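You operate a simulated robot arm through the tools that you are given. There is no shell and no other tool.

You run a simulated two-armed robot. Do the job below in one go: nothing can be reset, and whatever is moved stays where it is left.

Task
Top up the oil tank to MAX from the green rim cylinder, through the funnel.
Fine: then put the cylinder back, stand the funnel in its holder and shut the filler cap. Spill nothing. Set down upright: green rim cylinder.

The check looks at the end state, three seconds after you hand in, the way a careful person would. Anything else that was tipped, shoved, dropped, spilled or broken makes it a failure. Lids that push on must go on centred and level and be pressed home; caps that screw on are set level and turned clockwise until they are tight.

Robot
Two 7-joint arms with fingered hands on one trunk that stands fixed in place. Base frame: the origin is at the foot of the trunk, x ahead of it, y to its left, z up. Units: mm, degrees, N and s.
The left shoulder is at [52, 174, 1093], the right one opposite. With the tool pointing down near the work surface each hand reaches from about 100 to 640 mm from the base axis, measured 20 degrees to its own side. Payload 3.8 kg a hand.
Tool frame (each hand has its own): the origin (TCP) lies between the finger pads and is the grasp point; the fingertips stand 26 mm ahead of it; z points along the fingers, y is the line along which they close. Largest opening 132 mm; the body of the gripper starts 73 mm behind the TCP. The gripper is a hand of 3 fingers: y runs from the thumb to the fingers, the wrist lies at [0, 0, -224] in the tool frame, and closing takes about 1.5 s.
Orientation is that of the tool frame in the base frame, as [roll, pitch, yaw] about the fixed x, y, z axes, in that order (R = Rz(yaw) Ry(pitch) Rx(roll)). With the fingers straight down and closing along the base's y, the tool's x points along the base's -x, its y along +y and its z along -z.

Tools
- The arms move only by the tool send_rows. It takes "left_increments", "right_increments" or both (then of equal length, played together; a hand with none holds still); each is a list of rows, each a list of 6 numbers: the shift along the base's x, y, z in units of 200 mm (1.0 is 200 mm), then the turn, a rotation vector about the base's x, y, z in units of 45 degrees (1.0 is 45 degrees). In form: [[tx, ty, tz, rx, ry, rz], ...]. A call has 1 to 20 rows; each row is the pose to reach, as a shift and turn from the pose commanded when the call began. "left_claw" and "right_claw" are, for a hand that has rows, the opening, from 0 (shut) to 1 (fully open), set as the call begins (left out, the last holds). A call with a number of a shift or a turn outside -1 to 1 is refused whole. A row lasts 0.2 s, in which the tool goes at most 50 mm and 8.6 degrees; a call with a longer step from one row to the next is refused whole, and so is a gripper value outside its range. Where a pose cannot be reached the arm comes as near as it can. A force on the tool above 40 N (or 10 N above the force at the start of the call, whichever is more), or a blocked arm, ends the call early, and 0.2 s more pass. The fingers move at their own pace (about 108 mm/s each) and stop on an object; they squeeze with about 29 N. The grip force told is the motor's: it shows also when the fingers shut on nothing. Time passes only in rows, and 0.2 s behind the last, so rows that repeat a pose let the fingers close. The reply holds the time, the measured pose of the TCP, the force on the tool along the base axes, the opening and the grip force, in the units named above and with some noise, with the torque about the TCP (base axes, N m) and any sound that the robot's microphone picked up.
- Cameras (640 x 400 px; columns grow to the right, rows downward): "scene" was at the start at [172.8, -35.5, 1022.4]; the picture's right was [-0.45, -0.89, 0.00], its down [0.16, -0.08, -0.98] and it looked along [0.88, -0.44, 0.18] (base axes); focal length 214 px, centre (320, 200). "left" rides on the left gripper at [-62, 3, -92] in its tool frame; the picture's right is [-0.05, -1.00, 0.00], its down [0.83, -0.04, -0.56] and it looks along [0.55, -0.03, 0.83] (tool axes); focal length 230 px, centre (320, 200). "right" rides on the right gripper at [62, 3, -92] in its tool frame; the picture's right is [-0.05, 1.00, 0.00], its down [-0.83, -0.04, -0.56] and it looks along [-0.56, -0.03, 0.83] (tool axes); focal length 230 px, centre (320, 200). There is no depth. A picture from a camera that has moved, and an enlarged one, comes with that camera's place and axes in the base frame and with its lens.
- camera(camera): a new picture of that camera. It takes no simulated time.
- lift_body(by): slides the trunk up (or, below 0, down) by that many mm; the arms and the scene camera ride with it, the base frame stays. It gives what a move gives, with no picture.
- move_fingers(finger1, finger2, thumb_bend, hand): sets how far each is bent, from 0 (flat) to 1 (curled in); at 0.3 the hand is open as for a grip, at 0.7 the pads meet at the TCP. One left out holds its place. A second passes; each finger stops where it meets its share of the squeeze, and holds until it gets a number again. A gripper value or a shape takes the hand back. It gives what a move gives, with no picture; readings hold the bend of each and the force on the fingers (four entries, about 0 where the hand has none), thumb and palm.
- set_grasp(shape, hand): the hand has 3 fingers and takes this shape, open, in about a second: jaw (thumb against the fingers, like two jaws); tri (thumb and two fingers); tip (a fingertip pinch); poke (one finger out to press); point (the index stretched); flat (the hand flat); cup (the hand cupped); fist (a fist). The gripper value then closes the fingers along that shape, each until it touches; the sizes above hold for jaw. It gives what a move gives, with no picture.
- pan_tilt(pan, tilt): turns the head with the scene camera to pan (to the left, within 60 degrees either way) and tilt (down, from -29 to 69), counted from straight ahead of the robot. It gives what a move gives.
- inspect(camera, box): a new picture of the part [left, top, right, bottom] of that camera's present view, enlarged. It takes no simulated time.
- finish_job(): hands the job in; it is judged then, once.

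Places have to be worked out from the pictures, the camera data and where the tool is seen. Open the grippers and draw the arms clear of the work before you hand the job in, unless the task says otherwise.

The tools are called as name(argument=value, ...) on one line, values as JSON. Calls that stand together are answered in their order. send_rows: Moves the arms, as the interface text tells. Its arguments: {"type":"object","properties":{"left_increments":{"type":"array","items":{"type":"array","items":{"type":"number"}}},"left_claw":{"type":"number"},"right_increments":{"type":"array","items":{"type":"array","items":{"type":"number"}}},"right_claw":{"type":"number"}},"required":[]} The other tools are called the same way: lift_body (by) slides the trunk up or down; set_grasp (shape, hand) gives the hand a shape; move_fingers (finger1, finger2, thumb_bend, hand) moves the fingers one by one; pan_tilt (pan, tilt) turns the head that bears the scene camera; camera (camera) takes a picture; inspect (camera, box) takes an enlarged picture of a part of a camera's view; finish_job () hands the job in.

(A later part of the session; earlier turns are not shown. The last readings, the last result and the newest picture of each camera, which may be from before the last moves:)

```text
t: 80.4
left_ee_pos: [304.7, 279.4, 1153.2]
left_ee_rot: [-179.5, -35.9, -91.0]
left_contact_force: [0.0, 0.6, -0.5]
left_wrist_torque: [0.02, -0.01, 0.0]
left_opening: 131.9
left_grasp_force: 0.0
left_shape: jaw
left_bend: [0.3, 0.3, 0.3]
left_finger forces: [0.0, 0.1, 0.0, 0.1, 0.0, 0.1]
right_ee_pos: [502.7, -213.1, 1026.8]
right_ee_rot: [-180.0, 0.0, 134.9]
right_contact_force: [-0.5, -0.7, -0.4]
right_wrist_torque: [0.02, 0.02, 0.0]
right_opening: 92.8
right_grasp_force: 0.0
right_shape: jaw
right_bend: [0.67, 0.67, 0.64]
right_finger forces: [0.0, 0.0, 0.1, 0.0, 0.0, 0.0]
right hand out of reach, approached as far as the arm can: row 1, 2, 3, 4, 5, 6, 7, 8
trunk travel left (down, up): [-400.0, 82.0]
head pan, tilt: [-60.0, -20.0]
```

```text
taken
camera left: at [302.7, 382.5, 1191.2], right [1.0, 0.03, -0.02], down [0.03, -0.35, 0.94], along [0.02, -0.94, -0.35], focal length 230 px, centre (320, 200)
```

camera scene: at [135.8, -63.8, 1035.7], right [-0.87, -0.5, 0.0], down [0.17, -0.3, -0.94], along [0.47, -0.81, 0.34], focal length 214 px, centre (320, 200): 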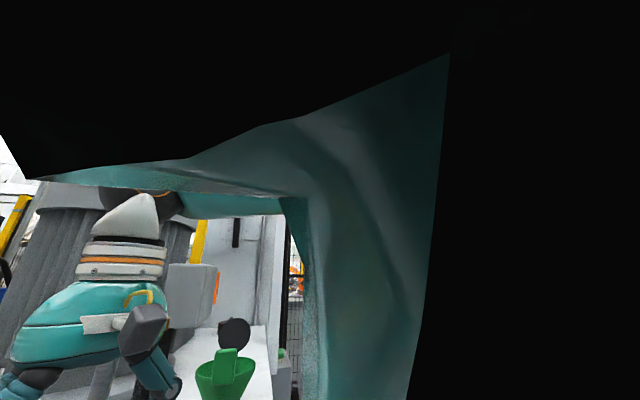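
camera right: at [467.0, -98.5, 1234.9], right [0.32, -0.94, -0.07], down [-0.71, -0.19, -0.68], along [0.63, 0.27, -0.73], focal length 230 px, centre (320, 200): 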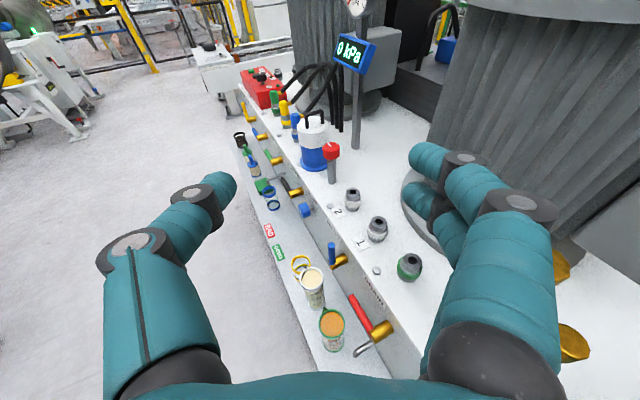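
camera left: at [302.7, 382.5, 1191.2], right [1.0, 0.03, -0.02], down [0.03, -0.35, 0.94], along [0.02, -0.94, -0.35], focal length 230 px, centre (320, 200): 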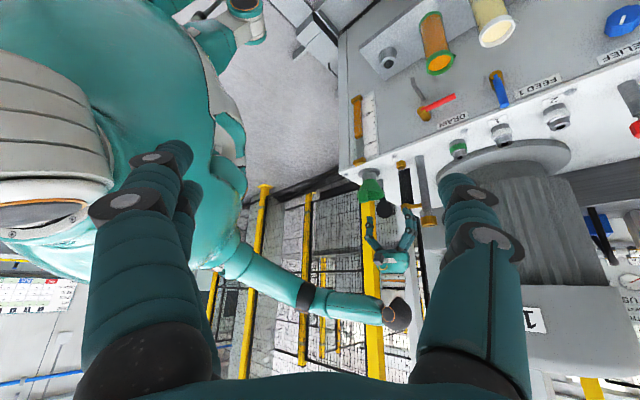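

With a level forearm the 90° wrist bend limits it. Descending with the arm extended should let the forearm slope down; I try straight down here (hand is 80 mm clear of the tank face).

send_rows(right_increments=[[0, 0, -0.12, 0, 0, 0], [0, 0, -0.24, 0, 0, 0], [0, 0, -0.36, 0, 0, 0], [0, 0, -0.48, 0, 0, 0], [0, 0, -0.6, 0, 0, 0], [0, 0, -0.6, 0, 0, 0]])

camera(camera="left")

```text
t: 81.8
left_ee_pos: [304.9, 279.3, 1152.9]
left_ee_rot: [-179.3, -36.1, -91.0]
left_contact_force: [-0.2, 0.8, -0.2]
left_wrist_torque: [0.03, -0.01, -0.02]
left_opening: 132.2
left_grasp_force: 0.0
left_shape: jaw
left_bend: [0.3, 0.3, 0.3]
left_finger forces: [0.0, 0.1, 0.1, 0.1, 0.0, 0.0]
right_ee_pos: [503.3, -221.0, 909.0]
right_ee_rot: [179.9, 0.0, 134.6]
right_contact_force: [-0.5, -0.3, 0.3]
right_wrist_torque: [0.03, 0.01, 0.01]
right_opening: 92.8
right_grasp_force: 0.1
right_shape: jaw
right_bend: [0.67, 0.67, 0.64]
right_finger forces: [0.1, 0.0, 0.1, 0.0, 0.0, 0.0]
right hand out of reach, approached as far as the arm can: row 4, 5, 6
trunk travel left (down, up): [-400.0, 82.0]
head pan, tilt: [-60.0, -20.0]
```

```text
taken
camera left: at [302.1, 383.2, 1191.2], right [1.0, 0.03, -0.02], down [0.03, -0.35, 0.94], along [0.02, -0.94, -0.35], focal length 230 px, centre (320, 200)
```

left: 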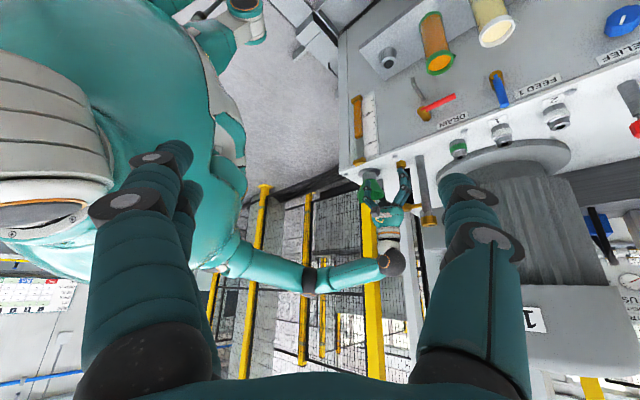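

The straight-down route fails, but yaw 40°/20° down is good: if the cylinder sits a little toward the fingertips, the spigot falls in the open jaw in front of the palm, and the spout then points straight ahead of the hand, so I can pour by pitching forward. I return to that posture in free air.

send_rows(right_increments=[[-0.02, 0, 0.15, 0, 0, 0.15], [-0.05, 0, 0.3, 0, 0, 0.3], [-0.08, 0, 0.45, 0, 0, 0.45], [-0.1, 0, 0.6, 0, 0, 0.6], [-0.1, 0, 0.7, 0, 0, 0.78], [-0.1, 0, 0.7, 0, 0, 0.95]])

send_rows(right_increments=[[0, 0, 0, 0, 0, 0.16], [0, 0, 0, 0, 0, 0.32], [0, 0, 0, 0, 0, 0.48], [0, 0, 0, 0, 0, 0.64], [0, 0, 0, 0, 0, 0.8], [0, 0, 0, 0, 0, 0.95], [0, 0, 0, 0, 0, 0.95]])

send_rows(right_increments=[[0.05, 0.05, -0.02, 0.092, -0.109, 0], [0.1, 0.1, -0.04, 0.184, -0.219, 0], [0.15, 0.15, -0.06, 0.276, -0.328, 0], [0.2, 0.2, -0.08, 0.367, -0.438, 0], [0.25, 0.25, -0.1, 0.459, -0.547, 0], [0.3, 0.3, -0.12, 0.551, -0.657, 0], [0.35, 0.35, -0.14, 0.643, -0.766, 0]])

send_rows(right_increments=[[0.04, 0.04, -0.02, 0.09, -0.106, 0], [0.08, 0.1, -0.04, 0.18, -0.213, 0], [0.12, 0.16, -0.06, 0.27, -0.32, 0], [0.16, 0.22, -0.08, 0.357, -0.426, 0], [0.16, 0.25, -0.08, 0.357, -0.426, 0], [0.16, 0.25, -0.08, 0.357, -0.426, 0]])

```text
t: 83.2
left_ee_pos: [305.6, 280.0, 1152.6]
left_ee_rot: [-179.4, -36.0, -91.0]
left_contact_force: [0.7, -0.5, 0.0]
left_wrist_torque: [-0.03, -0.02, 0.02]
left_opening: 132.2
left_grasp_force: 0.1
left_shape: jaw
left_bend: [0.3, 0.3, 0.3]
left_finger forces: [0.0, 0.0, 0.1, 0.0, 0.0, 0.1]
right_ee_pos: [484.1, -222.0, 1049.5]
right_ee_rot: [179.9, 0.1, 177.7]
right_contact_force: [-0.2, -0.3, 0.2]
right_wrist_torque: [0.02, 0.0, -0.02]
right_opening: 92.6
right_grasp_force: 0.1
right_shape: jaw
right_bend: [0.67, 0.67, 0.64]
right_finger forces: [0.0, 0.1, 0.1, 0.0, 0.1, 0.0]
trunk travel left (down, up): [-400.0, 82.0]
head pan, tilt: [-60.0, -20.0]
```

```text
t: 84.8
left_ee_pos: [304.9, 279.2, 1153.0]
left_ee_rot: [-179.3, -36.0, -91.1]
left_contact_force: [0.2, -0.2, 0.0]
left_wrist_torque: [-0.02, -0.01, 0.01]
left_opening: 131.9
left_grasp_force: 0.1
left_shape: jaw
left_bend: [0.3, 0.3, 0.3]
left_finger forces: [0.0, 0.0, 0.0, 0.0, 0.0, 0.0]
right_ee_pos: [483.4, -221.9, 1049.7]
right_ee_rot: [180.0, 0.1, -139.6]
right_contact_force: [0.2, -0.1, 0.1]
right_wrist_torque: [-0.02, 0.03, -0.04]
right_opening: 92.7
right_grasp_force: 0.1
right_shape: jaw
right_bend: [0.67, 0.67, 0.64]
right_finger forces: [0.0, 0.0, 0.1, 0.0, 0.0, 0.0]
trunk travel left (down, up): [-400.0, 82.0]
head pan, tilt: [-60.0, -20.0]
```

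```text
t: 86.4
left_ee_pos: [305.6, 279.7, 1152.9]
left_ee_rot: [-179.4, -36.0, -91.1]
left_contact_force: [0.1, 0.6, -0.4]
left_wrist_torque: [0.01, 0.0, -0.01]
left_opening: 132.1
left_grasp_force: 0.1
left_shape: jaw
left_bend: [0.3, 0.3, 0.3]
left_finger forces: [0.0, 0.0, 0.0, 0.1, 0.1, 0.0]
right_ee_pos: [554.3, -151.0, 1021.2]
right_ee_rot: [-179.7, 45.2, -139.5]
right_contact_force: [0.1, -0.2, -0.8]
right_wrist_torque: [-0.05, -0.01, -0.02]
right_opening: 92.3
right_grasp_force: 0.0
right_shape: jaw
right_bend: [0.67, 0.67, 0.64]
right_finger forces: [0.0, 0.0, 0.0, 0.0, 0.0, 0.1]
trunk travel left (down, up): [-400.0, 82.0]
head pan, tilt: [-60.0, -20.0]
```

```text
t: 87.8
left_ee_pos: [304.7, 280.1, 1153.3]
left_ee_rot: [-179.4, -36.0, -91.0]
left_contact_force: [0.8, -0.6, 0.0]
left_wrist_torque: [0.03, -0.02, -0.02]
left_opening: 131.9
left_grasp_force: 0.0
left_shape: jaw
left_bend: [0.3, 0.3, 0.3]
left_finger forces: [0.1, 0.1, 0.0, 0.0, 0.1, 0.1]
right_ee_pos: [585.5, -102.3, 1005.8]
right_ee_rot: [-179.2, 70.1, -139.1]
right_contact_force: [-0.5, 0.6, 0.0]
right_wrist_torque: [0.03, -0.03, 0.01]
right_opening: 92.5
right_grasp_force: 0.1
right_shape: jaw
right_bend: [0.67, 0.67, 0.64]
right_finger forces: [0.0, 0.1, 0.1, 0.0, 0.1, 0.0]
trunk travel left (down, up): [-400.0, 82.0]
head pan, tilt: [-60.0, -20.0]
```

The posture is reached fully. I test the exact grasp place (at trunk-up height) and then the pre-grasp retreat.

send_rows(right_increments=[[0.02, 0.1, -0.01, 0, 0, 0], [0.04, 0.2, -0.02, 0, 0, 0], [0.06, 0.285, -0.03, 0, 0, 0], [0.06, 0.285, -0.03, 0, 0, 0]])

send_rows(right_increments=[[-0.1, -0.09, 0, 0, 0, 0], [-0.2, -0.17, 0, 0, 0, 0], [-0.3, -0.25, 0, 0, 0, 0], [-0.4, -0.34, 0, 0, 0, 0], [-0.5, -0.42, 0, 0, 0, 0], [-0.5, -0.42, 0, 0, 0, 0]])

```text
t: 88.8
left_ee_pos: [305.1, 280.6, 1152.4]
left_ee_rot: [-179.3, -35.9, -91.1]
left_contact_force: [-0.6, -0.4, 0.2]
left_wrist_torque: [0.0, -0.01, -0.01]
left_opening: 132.1
left_grasp_force: 0.0
left_shape: jaw
left_bend: [0.3, 0.3, 0.3]
left_finger forces: [0.0, 0.0, 0.0, 0.0, 0.0, 0.0]
right_ee_pos: [594.0, -48.6, 1001.3]
right_ee_rot: [-179.0, 70.2, -138.8]
right_contact_force: [0.7, 0.3, -0.1]
right_wrist_torque: [0.03, -0.02, 0.0]
right_opening: 92.7
right_grasp_force: 0.0
right_shape: jaw
right_bend: [0.67, 0.67, 0.64]
right_finger forces: [0.0, 0.1, 0.1, 0.0, 0.0, 0.1]
right hand out of reach, approached as far as the arm can: row 3, 4
trunk travel left (down, up): [-400.0, 82.0]
head pan, tilt: [-60.0, -20.0]
```

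```text
t: 90.2
left_ee_pos: [304.5, 281.0, 1153.4]
left_ee_rot: [-179.4, -36.0, -90.9]
left_contact_force: [-0.3, -0.6, -0.1]
left_wrist_torque: [-0.01, 0.0, 0.0]
left_opening: 132.0
left_grasp_force: 0.1
left_shape: jaw
left_bend: [0.3, 0.3, 0.3]
left_finger forces: [0.0, 0.0, 0.0, 0.0, 0.0, 0.0]
right_ee_pos: [495.6, -133.2, 999.3]
right_ee_rot: [-179.2, 70.1, -139.1]
right_contact_force: [-0.3, 0.1, 0.0]
right_wrist_torque: [0.01, 0.02, 0.03]
right_opening: 92.5
right_grasp_force: 0.1
right_shape: jaw
right_bend: [0.67, 0.67, 0.64]
right_finger forces: [0.0, 0.0, 0.0, 0.0, 0.1, 0.0]
trunk travel left (down, up): [-400.0, 82.0]
head pan, tilt: [-60.0, -20.0]
```

Both work (4 mm short at the grasp, acceptable). I lower the trunk in two stages with the hand held clear of the tank, looking in between.

lift_body(by=-250)

pan_tilt(pan=-10, tilt=10)

camera(camera="scene")

camera(camera="right")

camera(camera="left")

```text
t: 92.8
left_ee_pos: [304.7, 280.2, 902.2]
left_ee_rot: [-179.3, -36.0, -91.0]
left_contact_force: [0.2, -0.5, 1.2]
left_wrist_torque: [0.0, -0.01, 0.0]
left_opening: 131.7
left_grasp_force: 0.1
left_shape: jaw
left_bend: [0.3, 0.3, 0.3]
left_finger forces: [0.1, 0.0, 0.0, 0.0, 0.0, 0.0]
right_ee_pos: [503.7, -132.9, 724.3]
right_ee_rot: [175.5, 67.6, -144.1]
right_contact_force: [0.0, 0.3, 0.4]
right_wrist_torque: [-0.03, 0.0, -0.01]
right_opening: 92.7
right_grasp_force: 0.0
right_shape: jaw
right_bend: [0.67, 0.67, 0.64]
right_finger forces: [0.0, 0.0, 0.1, 0.1, 0.0, 0.1]
trunk travel left (down, up): [-150.0, 332.0]
head pan, tilt: [-60.0, -20.0]
```

```text
t: 94.0
left_ee_pos: [304.5, 279.9, 902.0]
left_ee_rot: [-179.4, -36.1, -91.1]
left_contact_force: [0.6, -0.1, 1.0]
left_wrist_torque: [0.01, 0.0, -0.01]
left_opening: 132.2
left_grasp_force: 0.1
left_shape: jaw
left_bend: [0.3, 0.3, 0.3]
left_finger forces: [0.0, 0.0, 0.0, 0.1, 0.1, 0.1]
right_ee_pos: [504.9, -133.0, 725.0]
right_ee_rot: [175.4, 67.4, -144.1]
right_contact_force: [-0.3, -0.2, 0.4]
right_wrist_torque: [0.0, 0.03, 0.02]
right_opening: 92.7
right_grasp_force: 0.0
right_shape: jaw
right_bend: [0.67, 0.67, 0.64]
right_finger forces: [0.0, 0.0, 0.0, 0.1, 0.0, 0.0]
trunk travel left (down, up): [-150.0, 332.0]
head pan, tilt: [-10.0, 10.0]
```

```text
taken
camera scene: at [176.2, -14.1, 734.0], right [-0.17, -0.98, 0.0], down [-0.17, 0.03, -0.98], along [0.97, -0.17, -0.17], focal length 214 px, centre (320, 200)
```

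scene: 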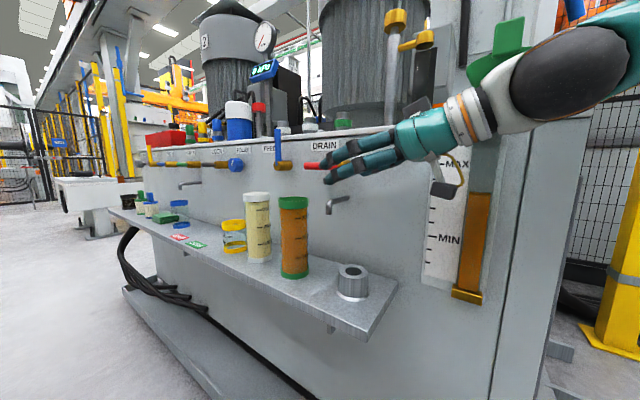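

```text
taken
camera right: at [418.4, -200.8, 702.6], right [-0.63, 0.77, 0.08], down [-0.1, -0.18, 0.98], along [0.77, 0.6, 0.19], focal length 230 px, centre (320, 200)
```

right: 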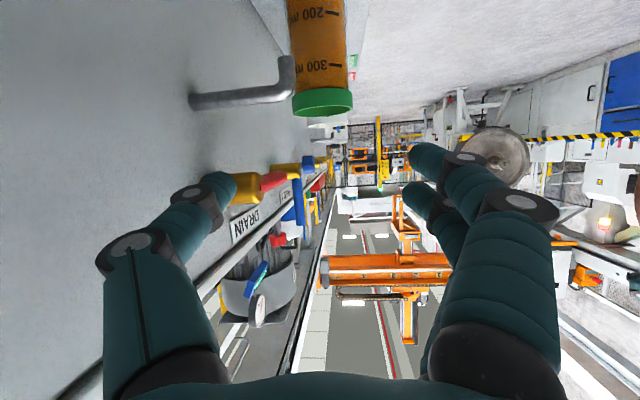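

```text
taken
camera left: at [302.3, 382.5, 941.0], right [1.0, 0.03, -0.02], down [0.03, -0.35, 0.94], along [0.02, -0.94, -0.35], focal length 230 px, centre (320, 200)
```

left: 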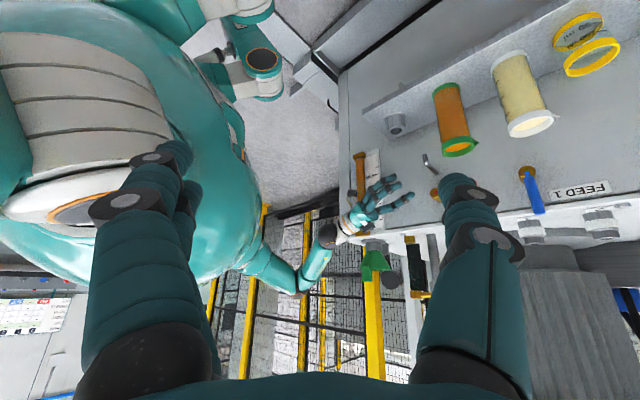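

The hand rode down to z 725 with a slight turn; it is well clear. I lower the trunk the rest of the way.

lift_body(by=-140)

camera(camera="scene")

camera(camera="right")

camera(camera="left")

```text
t: 95.7
left_ee_pos: [304.7, 278.5, 762.8]
left_ee_rot: [-179.4, -36.0, -91.0]
left_contact_force: [0.5, -1.0, 0.2]
left_wrist_torque: [-0.05, 0.01, 0.01]
left_opening: 131.8
left_grasp_force: 0.0
left_shape: jaw
left_bend: [0.3, 0.3, 0.3]
left_finger forces: [0.0, 0.0, 0.0, 0.0, 0.0, 0.0]
right_ee_pos: [525.8, -132.5, 549.1]
right_ee_rot: [168.3, 62.8, -150.6]
right_contact_force: [0.2, -0.4, -0.2]
right_wrist_torque: [0.02, -0.03, -0.02]
right_opening: 92.4
right_grasp_force: 0.1
right_shape: jaw
right_bend: [0.67, 0.67, 0.64]
right_finger forces: [0.0, 0.0, 0.0, 0.1, 0.1, 0.0]
trunk travel left (down, up): [-10.0, 472.0]
head pan, tilt: [-10.0, 10.0]
```

```text
taken
camera scene: at [191.1, -14.1, 597.7], right [-0.17, -0.98, 0.0], down [-0.17, 0.03, -0.98], along [0.97, -0.17, -0.17], focal length 214 px, centre (320, 200)
```

scene: 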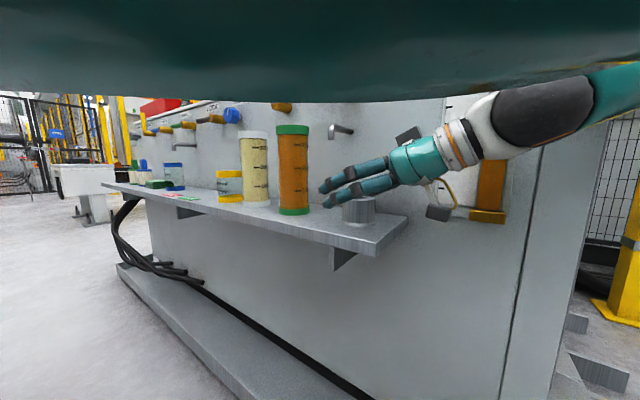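

```text
taken
camera right: at [438.7, -200.8, 535.7], right [-0.62, 0.77, 0.14], down [-0.01, -0.18, 0.98], along [0.79, 0.61, 0.12], focal length 230 px, centre (320, 200)
```

right: 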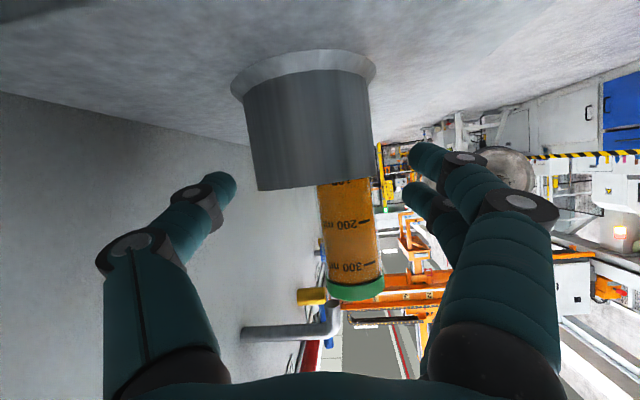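

```text
taken
camera left: at [302.1, 382.5, 800.9], right [1.0, 0.03, -0.02], down [0.03, -0.35, 0.94], along [0.02, -0.94, -0.35], focal length 230 px, centre (320, 200)
```

left: 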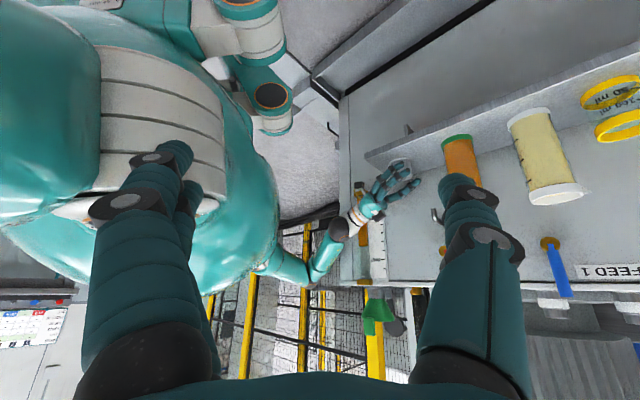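

The crouching trunk leans a little, so the hand sank to z 549 just over the ring holder and tipped; nothing touched. I raise it to z≈597 and level it back to the intended attitude.

send_rows(right_increments=[[-0.02, 0, 0.08, 0.002, -0.04, 0.01], [-0.05, -0.02, 0.16, 0.005, -0.1, 0.02], [-0.08, -0.03, 0.24, 0.008, -0.189, 0.04], [-0.08, -0.03, 0.24, 0.008, -0.189, 0.04]])

camera(camera="scene")

camera(camera="right")

```text
t: 96.7
left_ee_pos: [304.3, 279.6, 763.3]
left_ee_rot: [-179.4, -36.1, -91.0]
left_contact_force: [-0.7, -0.5, -0.4]
left_wrist_torque: [-0.01, -0.01, -0.01]
left_opening: 131.6
left_grasp_force: 0.0
left_shape: jaw
left_bend: [0.3, 0.3, 0.3]
left_finger forces: [0.0, 0.0, 0.0, 0.0, 0.0, 0.0]
right_ee_pos: [534.8, -144.7, 591.3]
right_ee_rot: [-179.9, 70.2, -137.8]
right_contact_force: [-1.2, 1.4, -0.2]
right_wrist_torque: [0.01, -0.03, -0.12]
right_opening: 92.4
right_grasp_force: 0.1
right_shape: jaw
right_bend: [0.67, 0.67, 0.64]
right_finger forces: [0.1, 0.0, 0.0, 0.1, 2.3, 0.0]
right hand out of reach, approached as far as the arm can: row 1, 2, 3, 4
trunk travel left (down, up): [-10.0, 472.0]
head pan, tilt: [-10.0, 10.0]
```

```text
taken
camera scene: at [191.1, -14.0, 597.7], right [-0.17, -0.98, 0.0], down [-0.17, 0.03, -0.98], along [0.97, -0.17, -0.17], focal length 214 px, centre (320, 200)
```

scene: 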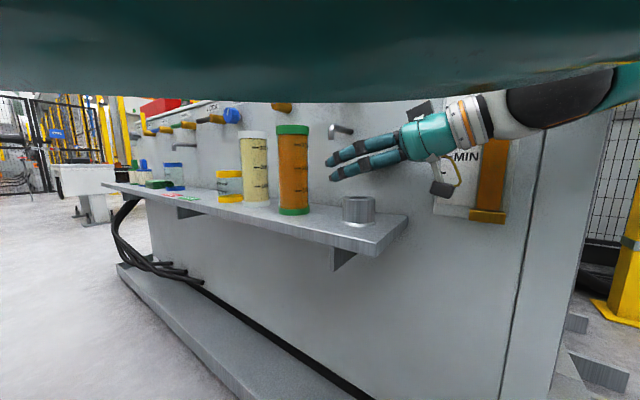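

```text
taken
camera right: at [452.6, -214.5, 565.2], right [-0.66, 0.75, 0.05], down [-0.15, -0.19, 0.97], along [0.74, 0.63, 0.24], focal length 230 px, centre (320, 200)
```

right: 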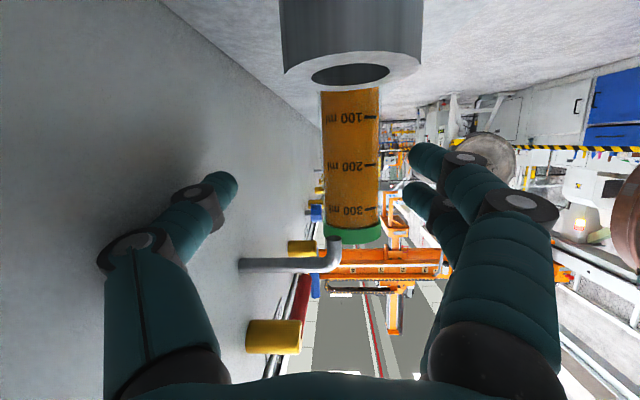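

Thumb knuckle brushed the tank face lightly (2 N). The spigot tip triangulates to (571, -103, 638) and the cylinder lies 30 mm to the hand's left; I shift outward onto the cylinder's line and forward a bit.

send_rows(right_increments=[[0.0, 0.08, 0.0, 0, 0, 0], [0.03, 0.17, 0.01, 0, 0, 0], [0.06, 0.24, 0.01, 0, 0, 0], [0.085, 0.275, 0.01, 0, 0, 0], [0.085, 0.275, 0.01, 0, 0, 0]])

camera(camera="scene")

camera(camera="right")

```text
t: 97.8
left_ee_pos: [292.6, 272.2, 769.2]
left_ee_rot: [-178.2, -35.5, -91.7]
left_contact_force: [0.3, 0.2, -0.2]
left_wrist_torque: [0.01, 0.01, 0.02]
left_opening: 132.1
left_grasp_force: 0.0
left_shape: jaw
left_bend: [0.3, 0.3, 0.3]
left_finger forces: [0.0, 0.0, 0.0, 0.1, 0.0, 0.0]
right_ee_pos: [536.6, -103.9, 593.4]
right_ee_rot: [178.5, 70.0, -140.3]
right_contact_force: [0.3, 0.4, -0.4]
right_wrist_torque: [-0.01, 0.01, -0.02]
right_opening: 92.3
right_grasp_force: 0.1
right_shape: jaw
right_bend: [0.67, 0.67, 0.64]
right_finger forces: [0.0, 0.1, 0.0, 0.1, 0.1, 0.1]
right hand out of reach, approached as far as the arm can: row 1
trunk travel left (down, up): [-10.0, 472.0]
head pan, tilt: [-10.0, 10.0]
```

```text
taken
camera scene: at [181.9, -19.3, 600.6], right [-0.17, -0.98, -0.01], down [-0.15, 0.04, -0.99], along [0.97, -0.17, -0.16], focal length 214 px, centre (320, 200)
```

scene: 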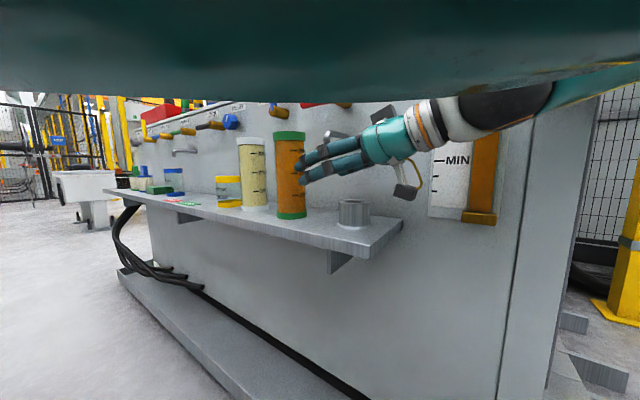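

```text
taken
camera right: at [452.7, -172.4, 567.4], right [-0.64, 0.76, 0.06], down [-0.14, -0.2, 0.97], along [0.75, 0.62, 0.24], focal length 230 px, centre (320, 200)
```

right: 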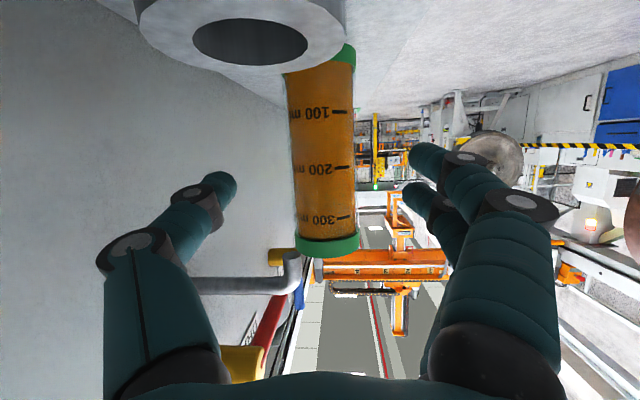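

The view shows the cylinder centred between thumb and fingers (offset ~4 mm), and the spigot inside the open gap. I advance 45 mm along the hand's direction.

send_rows(right_increments=[[0.04, 0.04, 0, 0, 0, 0], [0.08, 0.075, 0, 0, 0, 0], [0.12, 0.11, 0, 0, 0, 0], [0.16, 0.15, 0, 0, 0, 0], [0.16, 0.15, 0, 0, 0, 0]])

camera(camera="right")

inspect(camera="scene", box=[210, 90, 430, 250])

```text
t: 98.9
left_ee_pos: [293.6, 276.1, 769.4]
left_ee_rot: [-178.3, -35.7, -91.6]
left_contact_force: [0.0, -0.5, -0.3]
left_wrist_torque: [0.05, -0.05, 0.0]
left_opening: 131.8
left_grasp_force: 0.0
left_shape: jaw
left_bend: [0.3, 0.3, 0.3]
left_finger forces: [0.0, 0.1, 0.0, 0.0, 0.1, 0.0]
right_ee_pos: [531.0, -100.2, 586.4]
right_ee_rot: [167.9, 67.6, -151.3]
right_contact_force: [0.0, 1.2, 0.3]
right_wrist_torque: [-0.03, 0.01, 0.0]
right_opening: 92.2
right_grasp_force: 0.0
right_shape: jaw
right_bend: [0.67, 0.67, 0.64]
right_finger forces: [0.0, 0.0, 0.0, 0.0, 0.0, 0.0]
trunk travel left (down, up): [-10.0, 472.0]
head pan, tilt: [-10.0, 10.0]
stopped in row 5 (right hand): the arm was blocked; the commanded pose is now the measured one
```

```text
taken
camera right: at [444.2, -166.2, 563.8], right [-0.62, 0.77, 0.13], down [-0.08, -0.22, 0.97], along [0.78, 0.59, 0.2], focal length 230 px, centre (320, 200)
```

right: 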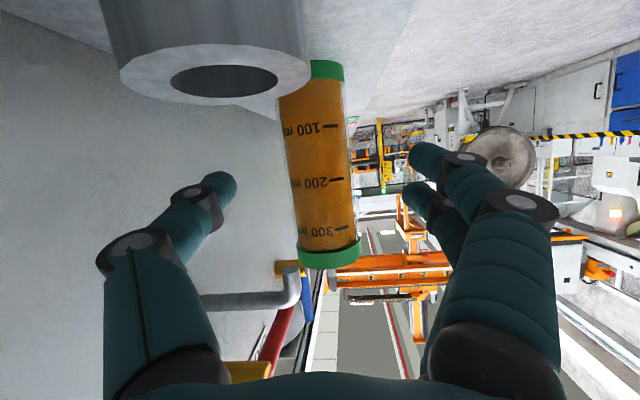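

```text
2.50 times, centred on (320, 170) of scene
camera zoom: at [182.6, -16.7, 601.0], right [-0.17, -0.98, -0.01], down [-0.16, 0.04, -0.99], along [0.97, -0.17, -0.16], focal length 536 px, centre (320, 275)
```

zoom: 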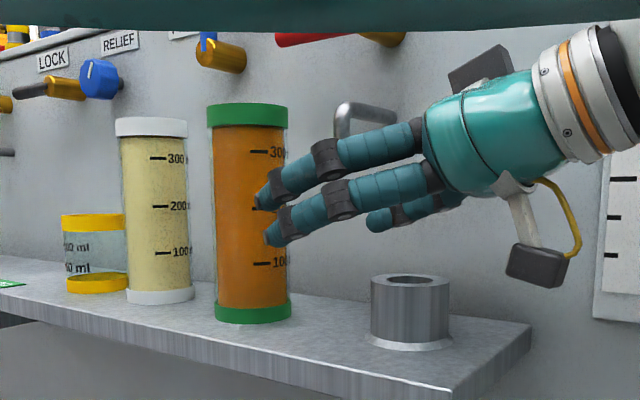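

Something blocked the arm (not the hand – its forces are nil). I look at where the forearm or elbow touches.

camera(camera="scene")

camera(camera="left")

inspect(camera="left", box=[220, 140, 440, 310])

```text
taken
camera scene: at [182.6, -16.7, 601.0], right [-0.17, -0.98, -0.01], down [-0.16, 0.04, -0.99], along [0.97, -0.17, -0.16], focal length 214 px, centre (320, 200)
```

scene: 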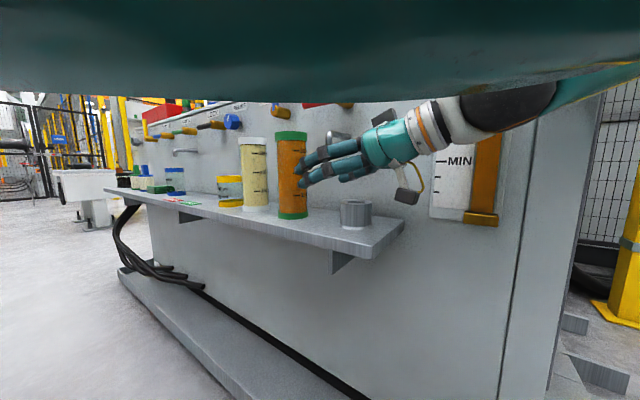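

```text
taken
camera left: at [290.2, 378.8, 808.1], right [1.0, 0.03, -0.01], down [0.02, -0.35, 0.94], along [0.03, -0.94, -0.35], focal length 230 px, centre (320, 200)
```

left: 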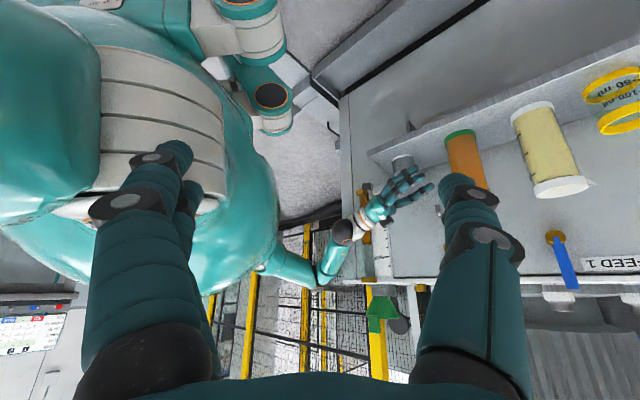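

```text
2.35 times, centred on (330, 225) of left
camera zoom: at [290.2, 378.8, 808.1], right [1.0, 0.03, -0.01], down [0.02, -0.35, 0.94], along [0.03, -0.94, -0.35], focal length 541 px, centre (296, 141)
```

zoom: 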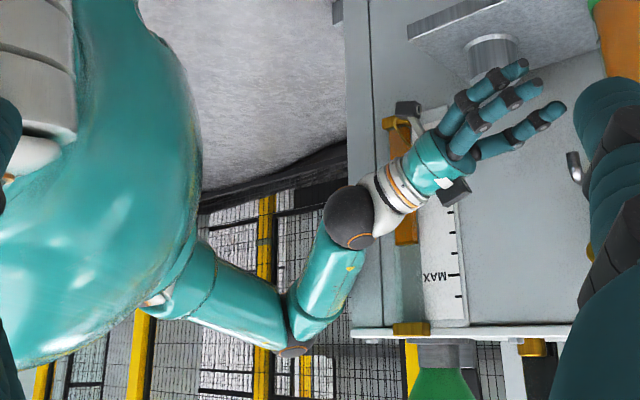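

I enlarge the region around forearm and gauge in both views to find the contact.

inspect(camera="scene", box=[380, 60, 640, 240])

inspect(camera="left", box=[300, 160, 400, 320])

inspect(camera="left", box=[200, 180, 360, 320])

```text
2.22 times, centred on (510, 150) of scene
camera zoom: at [182.6, -16.7, 601.0], right [-0.17, -0.98, -0.01], down [-0.16, 0.04, -0.99], along [0.97, -0.17, -0.16], focal length 477 px, centre (-102, 311)
```

zoom: 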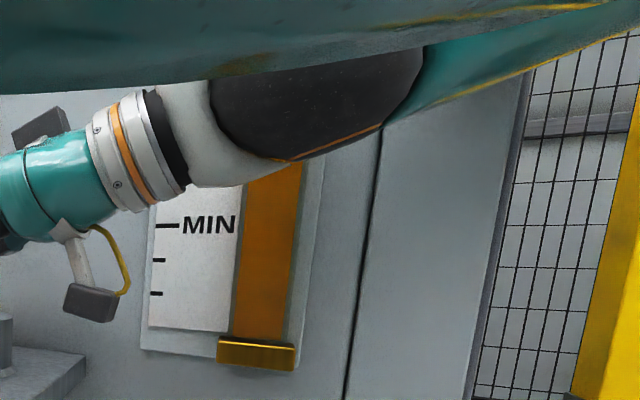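

```text
2.50 times, centred on (350, 240) of left
camera zoom: at [290.2, 378.8, 808.1], right [1.0, 0.03, -0.01], down [0.02, -0.35, 0.94], along [0.03, -0.94, -0.35], focal length 575 px, centre (245, 100)
```

zoom: 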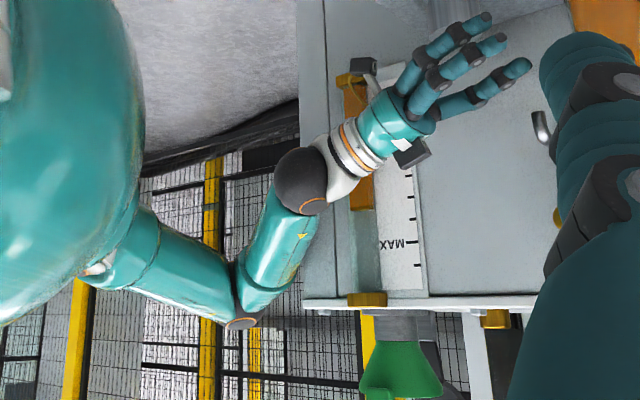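

```text
2.86 times, centred on (280, 250) of left
camera zoom: at [290.2, 378.8, 808.1], right [1.0, 0.03, -0.01], down [0.02, -0.35, 0.94], along [0.03, -0.94, -0.35], focal length 657 px, centre (434, 57)
```

zoom: 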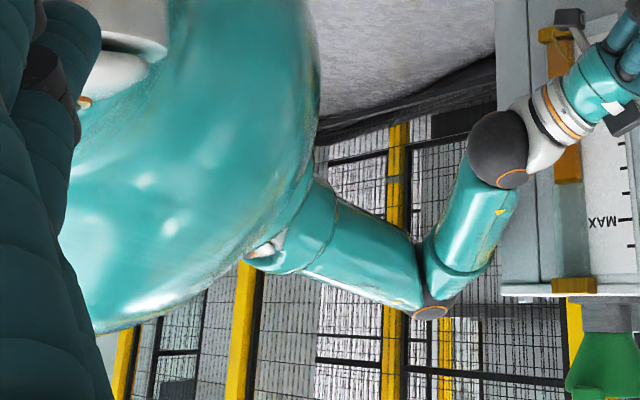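

The arm is strongly folded at the elbow but I see no contact with the tank. I retry a small forward move with the roll corrected.

send_rows(right_increments=[[0.01, 0.02, 0.03, 0.02, 0.02, 0], [0.03, 0.04, 0.05, 0.04, 0.04, 0], [0.05, 0.06, 0.05, 0.07, 0.06, 0], [0.08, 0.08, 0.05, 0.07, 0.06, 0], [0.08, 0.08, 0.05, 0.07, 0.06, 0]])

```text
t: 100.3
left_ee_pos: [293.8, 276.6, 769.0]
left_ee_rot: [-178.4, -35.7, -91.7]
left_contact_force: [-0.5, -0.3, -0.1]
left_wrist_torque: [0.07, -0.05, 0.01]
left_opening: 131.7
left_grasp_force: 0.1
left_shape: jaw
left_bend: [0.3, 0.3, 0.3]
left_finger forces: [0.0, 0.0, 0.0, 0.0, 0.1, 0.1]
right_ee_pos: [517.4, -90.8, 576.3]
right_ee_rot: [153.7, 62.4, -163.9]
right_contact_force: [-0.7, -0.5, -0.2]
right_wrist_torque: [0.0, 0.0, 0.01]
right_opening: 92.5
right_grasp_force: 0.1
right_shape: jaw
right_bend: [0.67, 0.67, 0.64]
right_finger forces: [0.1, 0.0, 0.0, 0.0, 0.0, 0.1]
trunk travel left (down, up): [-10.0, 472.0]
head pan, tilt: [-10.0, 10.0]
stopped in row 5 (right hand): the arm was blocked; the commanded pose is now the measured one
```

The hand moved the wrong way, so some link is truly held. I turn the head toward the right elbow to look.

pan_tilt(pan=-60, tilt=-10)

camera(camera="scene")

inspect(camera="left", box=[200, 140, 420, 310])

```text
t: 101.5
left_ee_pos: [294.0, 276.9, 768.2]
left_ee_rot: [-178.3, -35.7, -91.8]
left_contact_force: [0.0, 1.0, -0.7]
left_wrist_torque: [-0.04, -0.03, -0.01]
left_opening: 131.9
left_grasp_force: 0.1
left_shape: jaw
left_bend: [0.3, 0.3, 0.3]
left_finger forces: [0.0, 0.0, 0.0, 0.0, 0.0, 0.1]
right_ee_pos: [515.5, -88.9, 578.5]
right_ee_rot: [153.7, 62.6, -163.7]
right_contact_force: [-0.6, -0.3, -0.3]
right_wrist_torque: [-0.03, -0.03, -0.01]
right_opening: 92.4
right_grasp_force: 0.2
right_shape: jaw
right_bend: [0.67, 0.67, 0.64]
right_finger forces: [0.0, 0.0, 0.0, 0.1, 0.0, 0.0]
trunk travel left (down, up): [-10.0, 472.0]
head pan, tilt: [-60.0, -10.0]
```

```text
taken
camera scene: at [136.2, -71.4, 631.0], right [-0.84, -0.54, -0.02], down [0.11, -0.14, -0.98], along [0.53, -0.83, 0.18], focal length 214 px, centre (320, 200)
```

scene: 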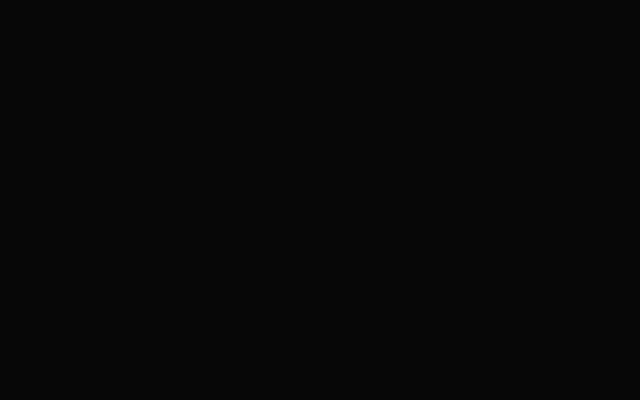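

```text
2.35 times, centred on (310, 225) of left
camera zoom: at [290.7, 379.0, 807.3], right [1.0, 0.03, -0.01], down [0.02, -0.35, 0.94], along [0.03, -0.94, -0.35], focal length 541 px, centre (344, 141)
```

zoom: 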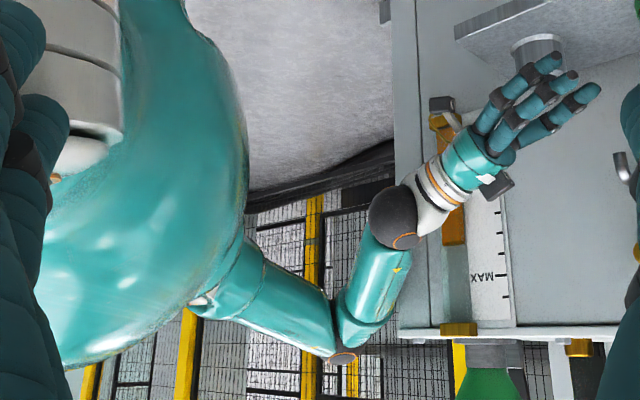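

No tank contact is visible; I suspect the folded arm is binding against the leaning chest. I raise the trunk by 120 mm to free it and see how the pose recovers.

lift_body(by=120)

camera(camera="left")

```text
t: 102.7
left_ee_pos: [300.6, 278.2, 875.5]
left_ee_rot: [-178.7, -36.0, -91.3]
left_contact_force: [-0.6, -0.3, 0.0]
left_wrist_torque: [0.02, 0.0, 0.01]
left_opening: 132.0
left_grasp_force: 0.1
left_shape: jaw
left_bend: [0.3, 0.3, 0.3]
left_finger forces: [0.0, 0.1, 0.0, 0.0, 0.0, 0.0]
right_ee_pos: [520.8, -85.5, 674.1]
right_ee_rot: [153.8, 60.1, -163.6]
right_contact_force: [-3.3, -5.0, -2.6]
right_wrist_torque: [-0.04, 0.24, -0.42]
right_opening: 92.7
right_grasp_force: 0.0
right_shape: jaw
right_bend: [0.67, 0.67, 0.62]
right_finger forces: [0.0, 0.0, 0.0, 0.0, 6.9, 0.0]
trunk travel left (down, up): [-120.0, 362.0]
head pan, tilt: [-60.0, -10.0]
stopped: the force on the tool passed its limit at 45 N (the readings are from after the stop); the commanded pose is now the measured one
```

```text
taken
camera left: at [298.7, 382.4, 914.4], right [1.0, 0.03, -0.01], down [0.02, -0.35, 0.94], along [0.02, -0.94, -0.35], focal length 230 px, centre (320, 200)
```

left: 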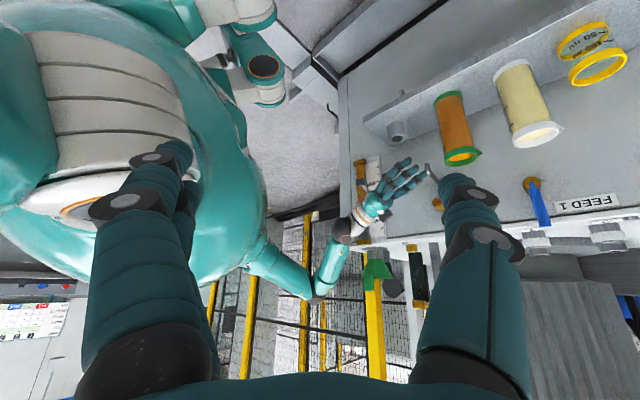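

The rising thumb ran into the spigot from below (rigid pipe, brief). I back the hand away from it, out and away from the face.

send_rows(right_increments=[[-0.05, -0.02, -0.05, 0, 0, 0], [-0.12, -0.03, -0.08, 0, 0, 0], [-0.2, -0.03, -0.08, 0, 0, 0], [-0.28, -0.02, -0.08, 0, 0, 0], [-0.35, 0, -0.08, 0, 0, 0], [-0.35, 0, -0.08, 0, 0, 0]])

pan_tilt(pan=-15, tilt=15)

camera(camera="scene")

```text
t: 104.1
left_ee_pos: [302.5, 280.2, 874.9]
left_ee_rot: [-178.9, -36.0, -91.2]
left_contact_force: [0.2, 0.9, -0.2]
left_wrist_torque: [0.0, 0.02, -0.02]
left_opening: 131.8
left_grasp_force: 0.0
left_shape: jaw
left_bend: [0.3, 0.3, 0.3]
left_finger forces: [0.1, 0.0, 0.0, 0.0, 0.1, 0.1]
right_ee_pos: [484.9, -87.0, 650.6]
right_ee_rot: [153.8, 60.3, -163.5]
right_contact_force: [-0.2, 0.4, -0.3]
right_wrist_torque: [0.04, -0.02, -0.01]
right_opening: 92.3
right_grasp_force: 0.0
right_shape: jaw
right_bend: [0.67, 0.67, 0.64]
right_finger forces: [0.0, 0.0, 0.0, 0.0, 0.0, 0.0]
right hand out of reach, approached as far as the arm can: row 3, 4, 5, 6
trunk travel left (down, up): [-120.0, 362.0]
head pan, tilt: [-60.0, -10.0]
```

```text
t: 105.3
left_ee_pos: [302.9, 277.9, 875.5]
left_ee_rot: [-179.0, -36.1, -91.3]
left_contact_force: [-0.2, -0.4, -0.6]
left_wrist_torque: [0.03, -0.03, 0.02]
left_opening: 132.0
left_grasp_force: 0.0
left_shape: jaw
left_bend: [0.3, 0.3, 0.3]
left_finger forces: [0.0, 0.0, 0.0, 0.0, 0.0, 0.1]
right_ee_pos: [484.8, -86.8, 649.7]
right_ee_rot: [153.8, 60.2, -163.4]
right_contact_force: [0.1, -0.1, 0.2]
right_wrist_torque: [0.05, -0.03, 0.0]
right_opening: 92.2
right_grasp_force: 0.0
right_shape: jaw
right_bend: [0.67, 0.67, 0.64]
right_finger forces: [0.1, 0.0, 0.0, 0.0, 0.1, 0.0]
trunk travel left (down, up): [-120.0, 362.0]
head pan, tilt: [-15.0, 15.0]
```

```text
taken
camera scene: at [177.2, -22.2, 693.0], right [-0.26, -0.97, 0.0], down [-0.25, 0.07, -0.97], along [0.93, -0.25, -0.26], focal length 214 px, centre (320, 200)
```

scene: 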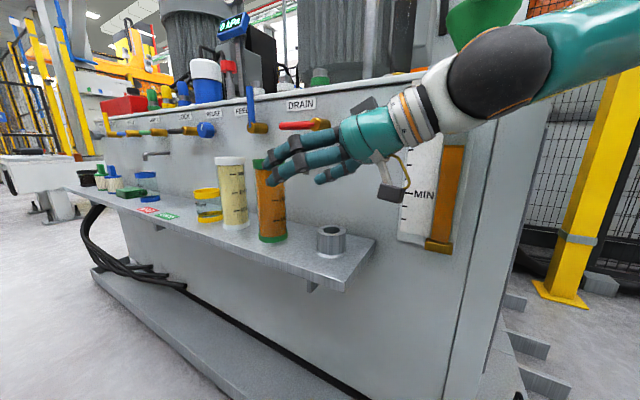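

The trunk springs back to normal, so the deep crouch was the trouble. I'll use about -350 instead: first restore the hand's attitude at the retreat point in line with the cylinder.

send_rows(right_increments=[[0.02, -0.04, 0.03, -0.02, -0.06, 0.006], [0.04, -0.08, 0.06, -0.04, -0.12, 0.012], [0.06, -0.12, 0.09, -0.06, -0.18, 0.018], [0.08, -0.16, 0.12, -0.085, -0.24, 0.025], [0.1, -0.2, 0.15, -0.107, -0.303, 0.031], [0.1, -0.2, 0.15, -0.107, -0.303, 0.031]])

lift_body(by=-65)

camera(camera="scene")

camera(camera="right")

```text
t: 106.7
left_ee_pos: [302.3, 279.3, 875.7]
left_ee_rot: [-178.9, -35.9, -91.3]
left_contact_force: [0.4, -0.2, -0.8]
left_wrist_torque: [0.0, 0.0, 0.01]
left_opening: 131.9
left_grasp_force: 0.1
left_shape: jaw
left_bend: [0.3, 0.3, 0.3]
left_finger forces: [0.0, 0.0, 0.0, 0.0, 0.1, 0.0]
right_ee_pos: [505.3, -126.3, 680.6]
right_ee_rot: [179.8, 70.1, -138.3]
right_contact_force: [0.4, 0.5, -0.4]
right_wrist_torque: [-0.04, 0.01, 0.01]
right_opening: 92.1
right_grasp_force: 0.1
right_shape: jaw
right_bend: [0.67, 0.67, 0.64]
right_finger forces: [0.1, 0.1, 0.1, 0.0, 0.0, 0.1]
trunk travel left (down, up): [-120.0, 362.0]
head pan, tilt: [-15.0, 15.0]
```

```text
t: 107.7
left_ee_pos: [302.3, 279.8, 809.5]
left_ee_rot: [-178.9, -36.0, -91.4]
left_contact_force: [-0.4, 0.9, -0.2]
left_wrist_torque: [0.03, -0.03, 0.01]
left_opening: 131.9
left_grasp_force: 0.0
left_shape: jaw
left_bend: [0.3, 0.3, 0.3]
left_finger forces: [0.0, 0.0, 0.0, 0.0, 0.1, 0.0]
right_ee_pos: [515.6, -127.1, 591.9]
right_ee_rot: [174.6, 67.8, -143.1]
right_contact_force: [-0.5, -0.2, -0.9]
right_wrist_torque: [-0.01, 0.05, 0.02]
right_opening: 92.6
right_grasp_force: 0.0
right_shape: jaw
right_bend: [0.67, 0.67, 0.64]
right_finger forces: [0.0, 0.0, 0.0, 0.1, 0.0, 0.0]
trunk travel left (down, up): [-55.0, 427.0]
head pan, tilt: [-15.0, 15.0]
```

```text
taken
camera scene: at [184.0, -22.1, 625.2], right [-0.26, -0.97, 0.0], down [-0.25, 0.07, -0.97], along [0.93, -0.25, -0.26], focal length 214 px, centre (320, 200)
```

scene: 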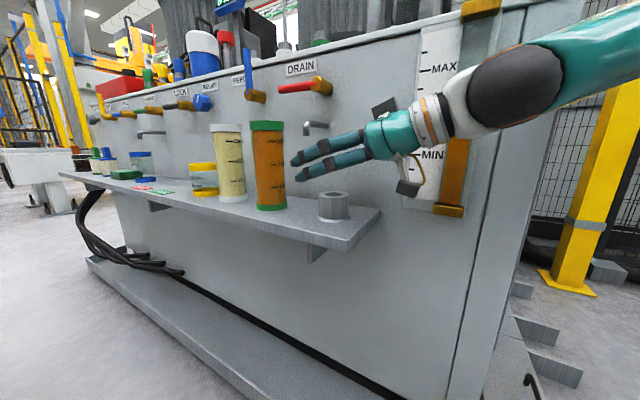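

```text
taken
camera right: at [432.9, -197.1, 569.5], right [-0.65, 0.75, 0.08], down [-0.1, -0.19, 0.98], along [0.75, 0.63, 0.2], focal length 230 px, centre (320, 200)
```

right: 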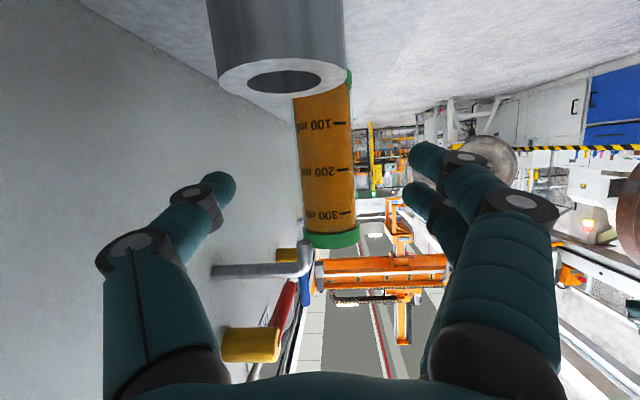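

At trunk -345 the arm is free and the cylinder is centred in the jaw (2 mm off). I advance 37 mm along the hand's direction and check.

send_rows(right_increments=[[0.034, 0.033, 0, 0, 0, 0], [0.068, 0.065, 0, 0, 0, 0], [0.102, 0.097, 0, 0, 0, 0], [0.135, 0.129, 0, 0, 0, 0], [0.135, 0.129, 0, 0, 0, 0]])

camera(camera="right")

```text
t: 108.9
left_ee_pos: [294.4, 274.7, 814.9]
left_ee_rot: [-178.1, -35.7, -91.7]
left_contact_force: [-0.4, 0.3, 0.4]
left_wrist_torque: [-0.04, 0.01, 0.0]
left_opening: 132.0
left_grasp_force: 0.0
left_shape: jaw
left_bend: [0.3, 0.3, 0.3]
left_finger forces: [0.1, 0.1, 0.0, 0.0, 0.0, 0.1]
right_ee_pos: [532.8, -109.1, 588.8]
right_ee_rot: [173.7, 67.5, -144.4]
right_contact_force: [0.8, -1.1, 0.0]
right_wrist_torque: [0.02, 0.01, 0.02]
right_opening: 92.4
right_grasp_force: 0.0
right_shape: jaw
right_bend: [0.67, 0.67, 0.64]
right_finger forces: [0.0, 0.0, 0.1, 0.0, 0.0, 0.0]
trunk travel left (down, up): [-55.0, 427.0]
head pan, tilt: [-15.0, 15.0]
```

```text
taken
camera right: at [448.9, -179.1, 568.3], right [-0.64, 0.76, 0.09], down [-0.09, -0.19, 0.98], along [0.76, 0.62, 0.19], focal length 230 px, centre (320, 200)
```

right: 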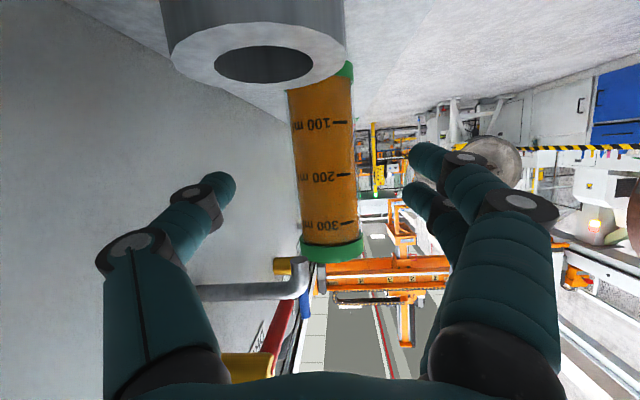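

The trunk is again being pushed back-right while the hand's own force stays nil, so something on the arm meets an obstacle ahead. I look from the left camera at this instant.

inspect(camera="left", box=[220, 150, 420, 310])

camera(camera="scene")

inspect(camera="scene", box=[260, 60, 520, 240])

```text
2.50 times, centred on (320, 230) of left
camera zoom: at [290.9, 377.8, 853.4], right [1.0, 0.03, 0.0], down [0.01, -0.35, 0.94], along [0.03, -0.94, -0.35], focal length 575 px, centre (320, 125)
```

zoom: 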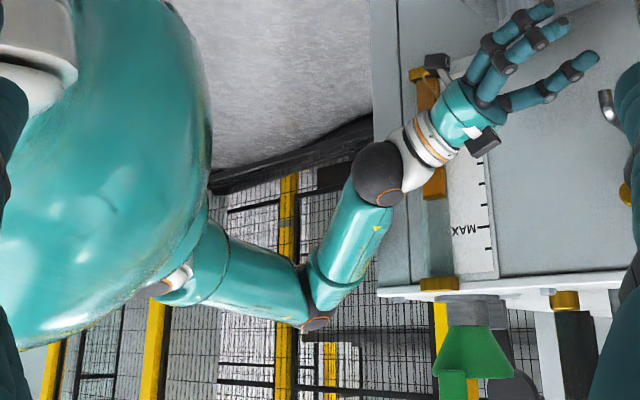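

```text
taken
camera scene: at [177.8, -25.5, 626.8], right [-0.26, -0.97, -0.01], down [-0.24, 0.07, -0.97], along [0.94, -0.25, -0.25], focal length 214 px, centre (320, 200)
```

scene: 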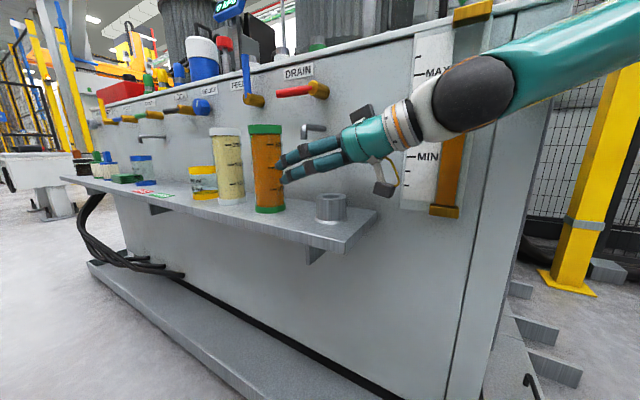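

```text
2.22 times, centred on (390, 150) of scene
camera zoom: at [177.8, -25.5, 626.8], right [-0.26, -0.97, -0.01], down [-0.24, 0.07, -0.97], along [0.94, -0.25, -0.25], focal length 477 px, centre (164, 311)
```

zoom: 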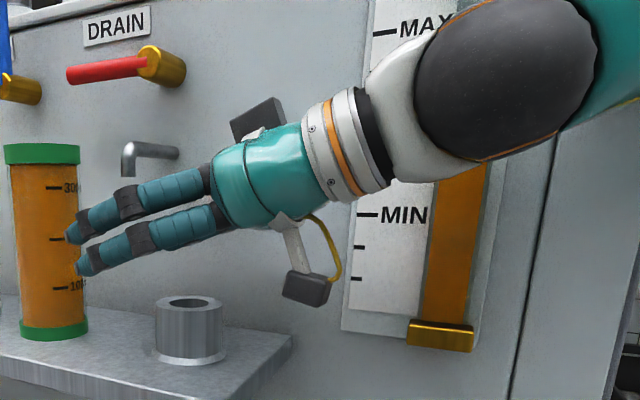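

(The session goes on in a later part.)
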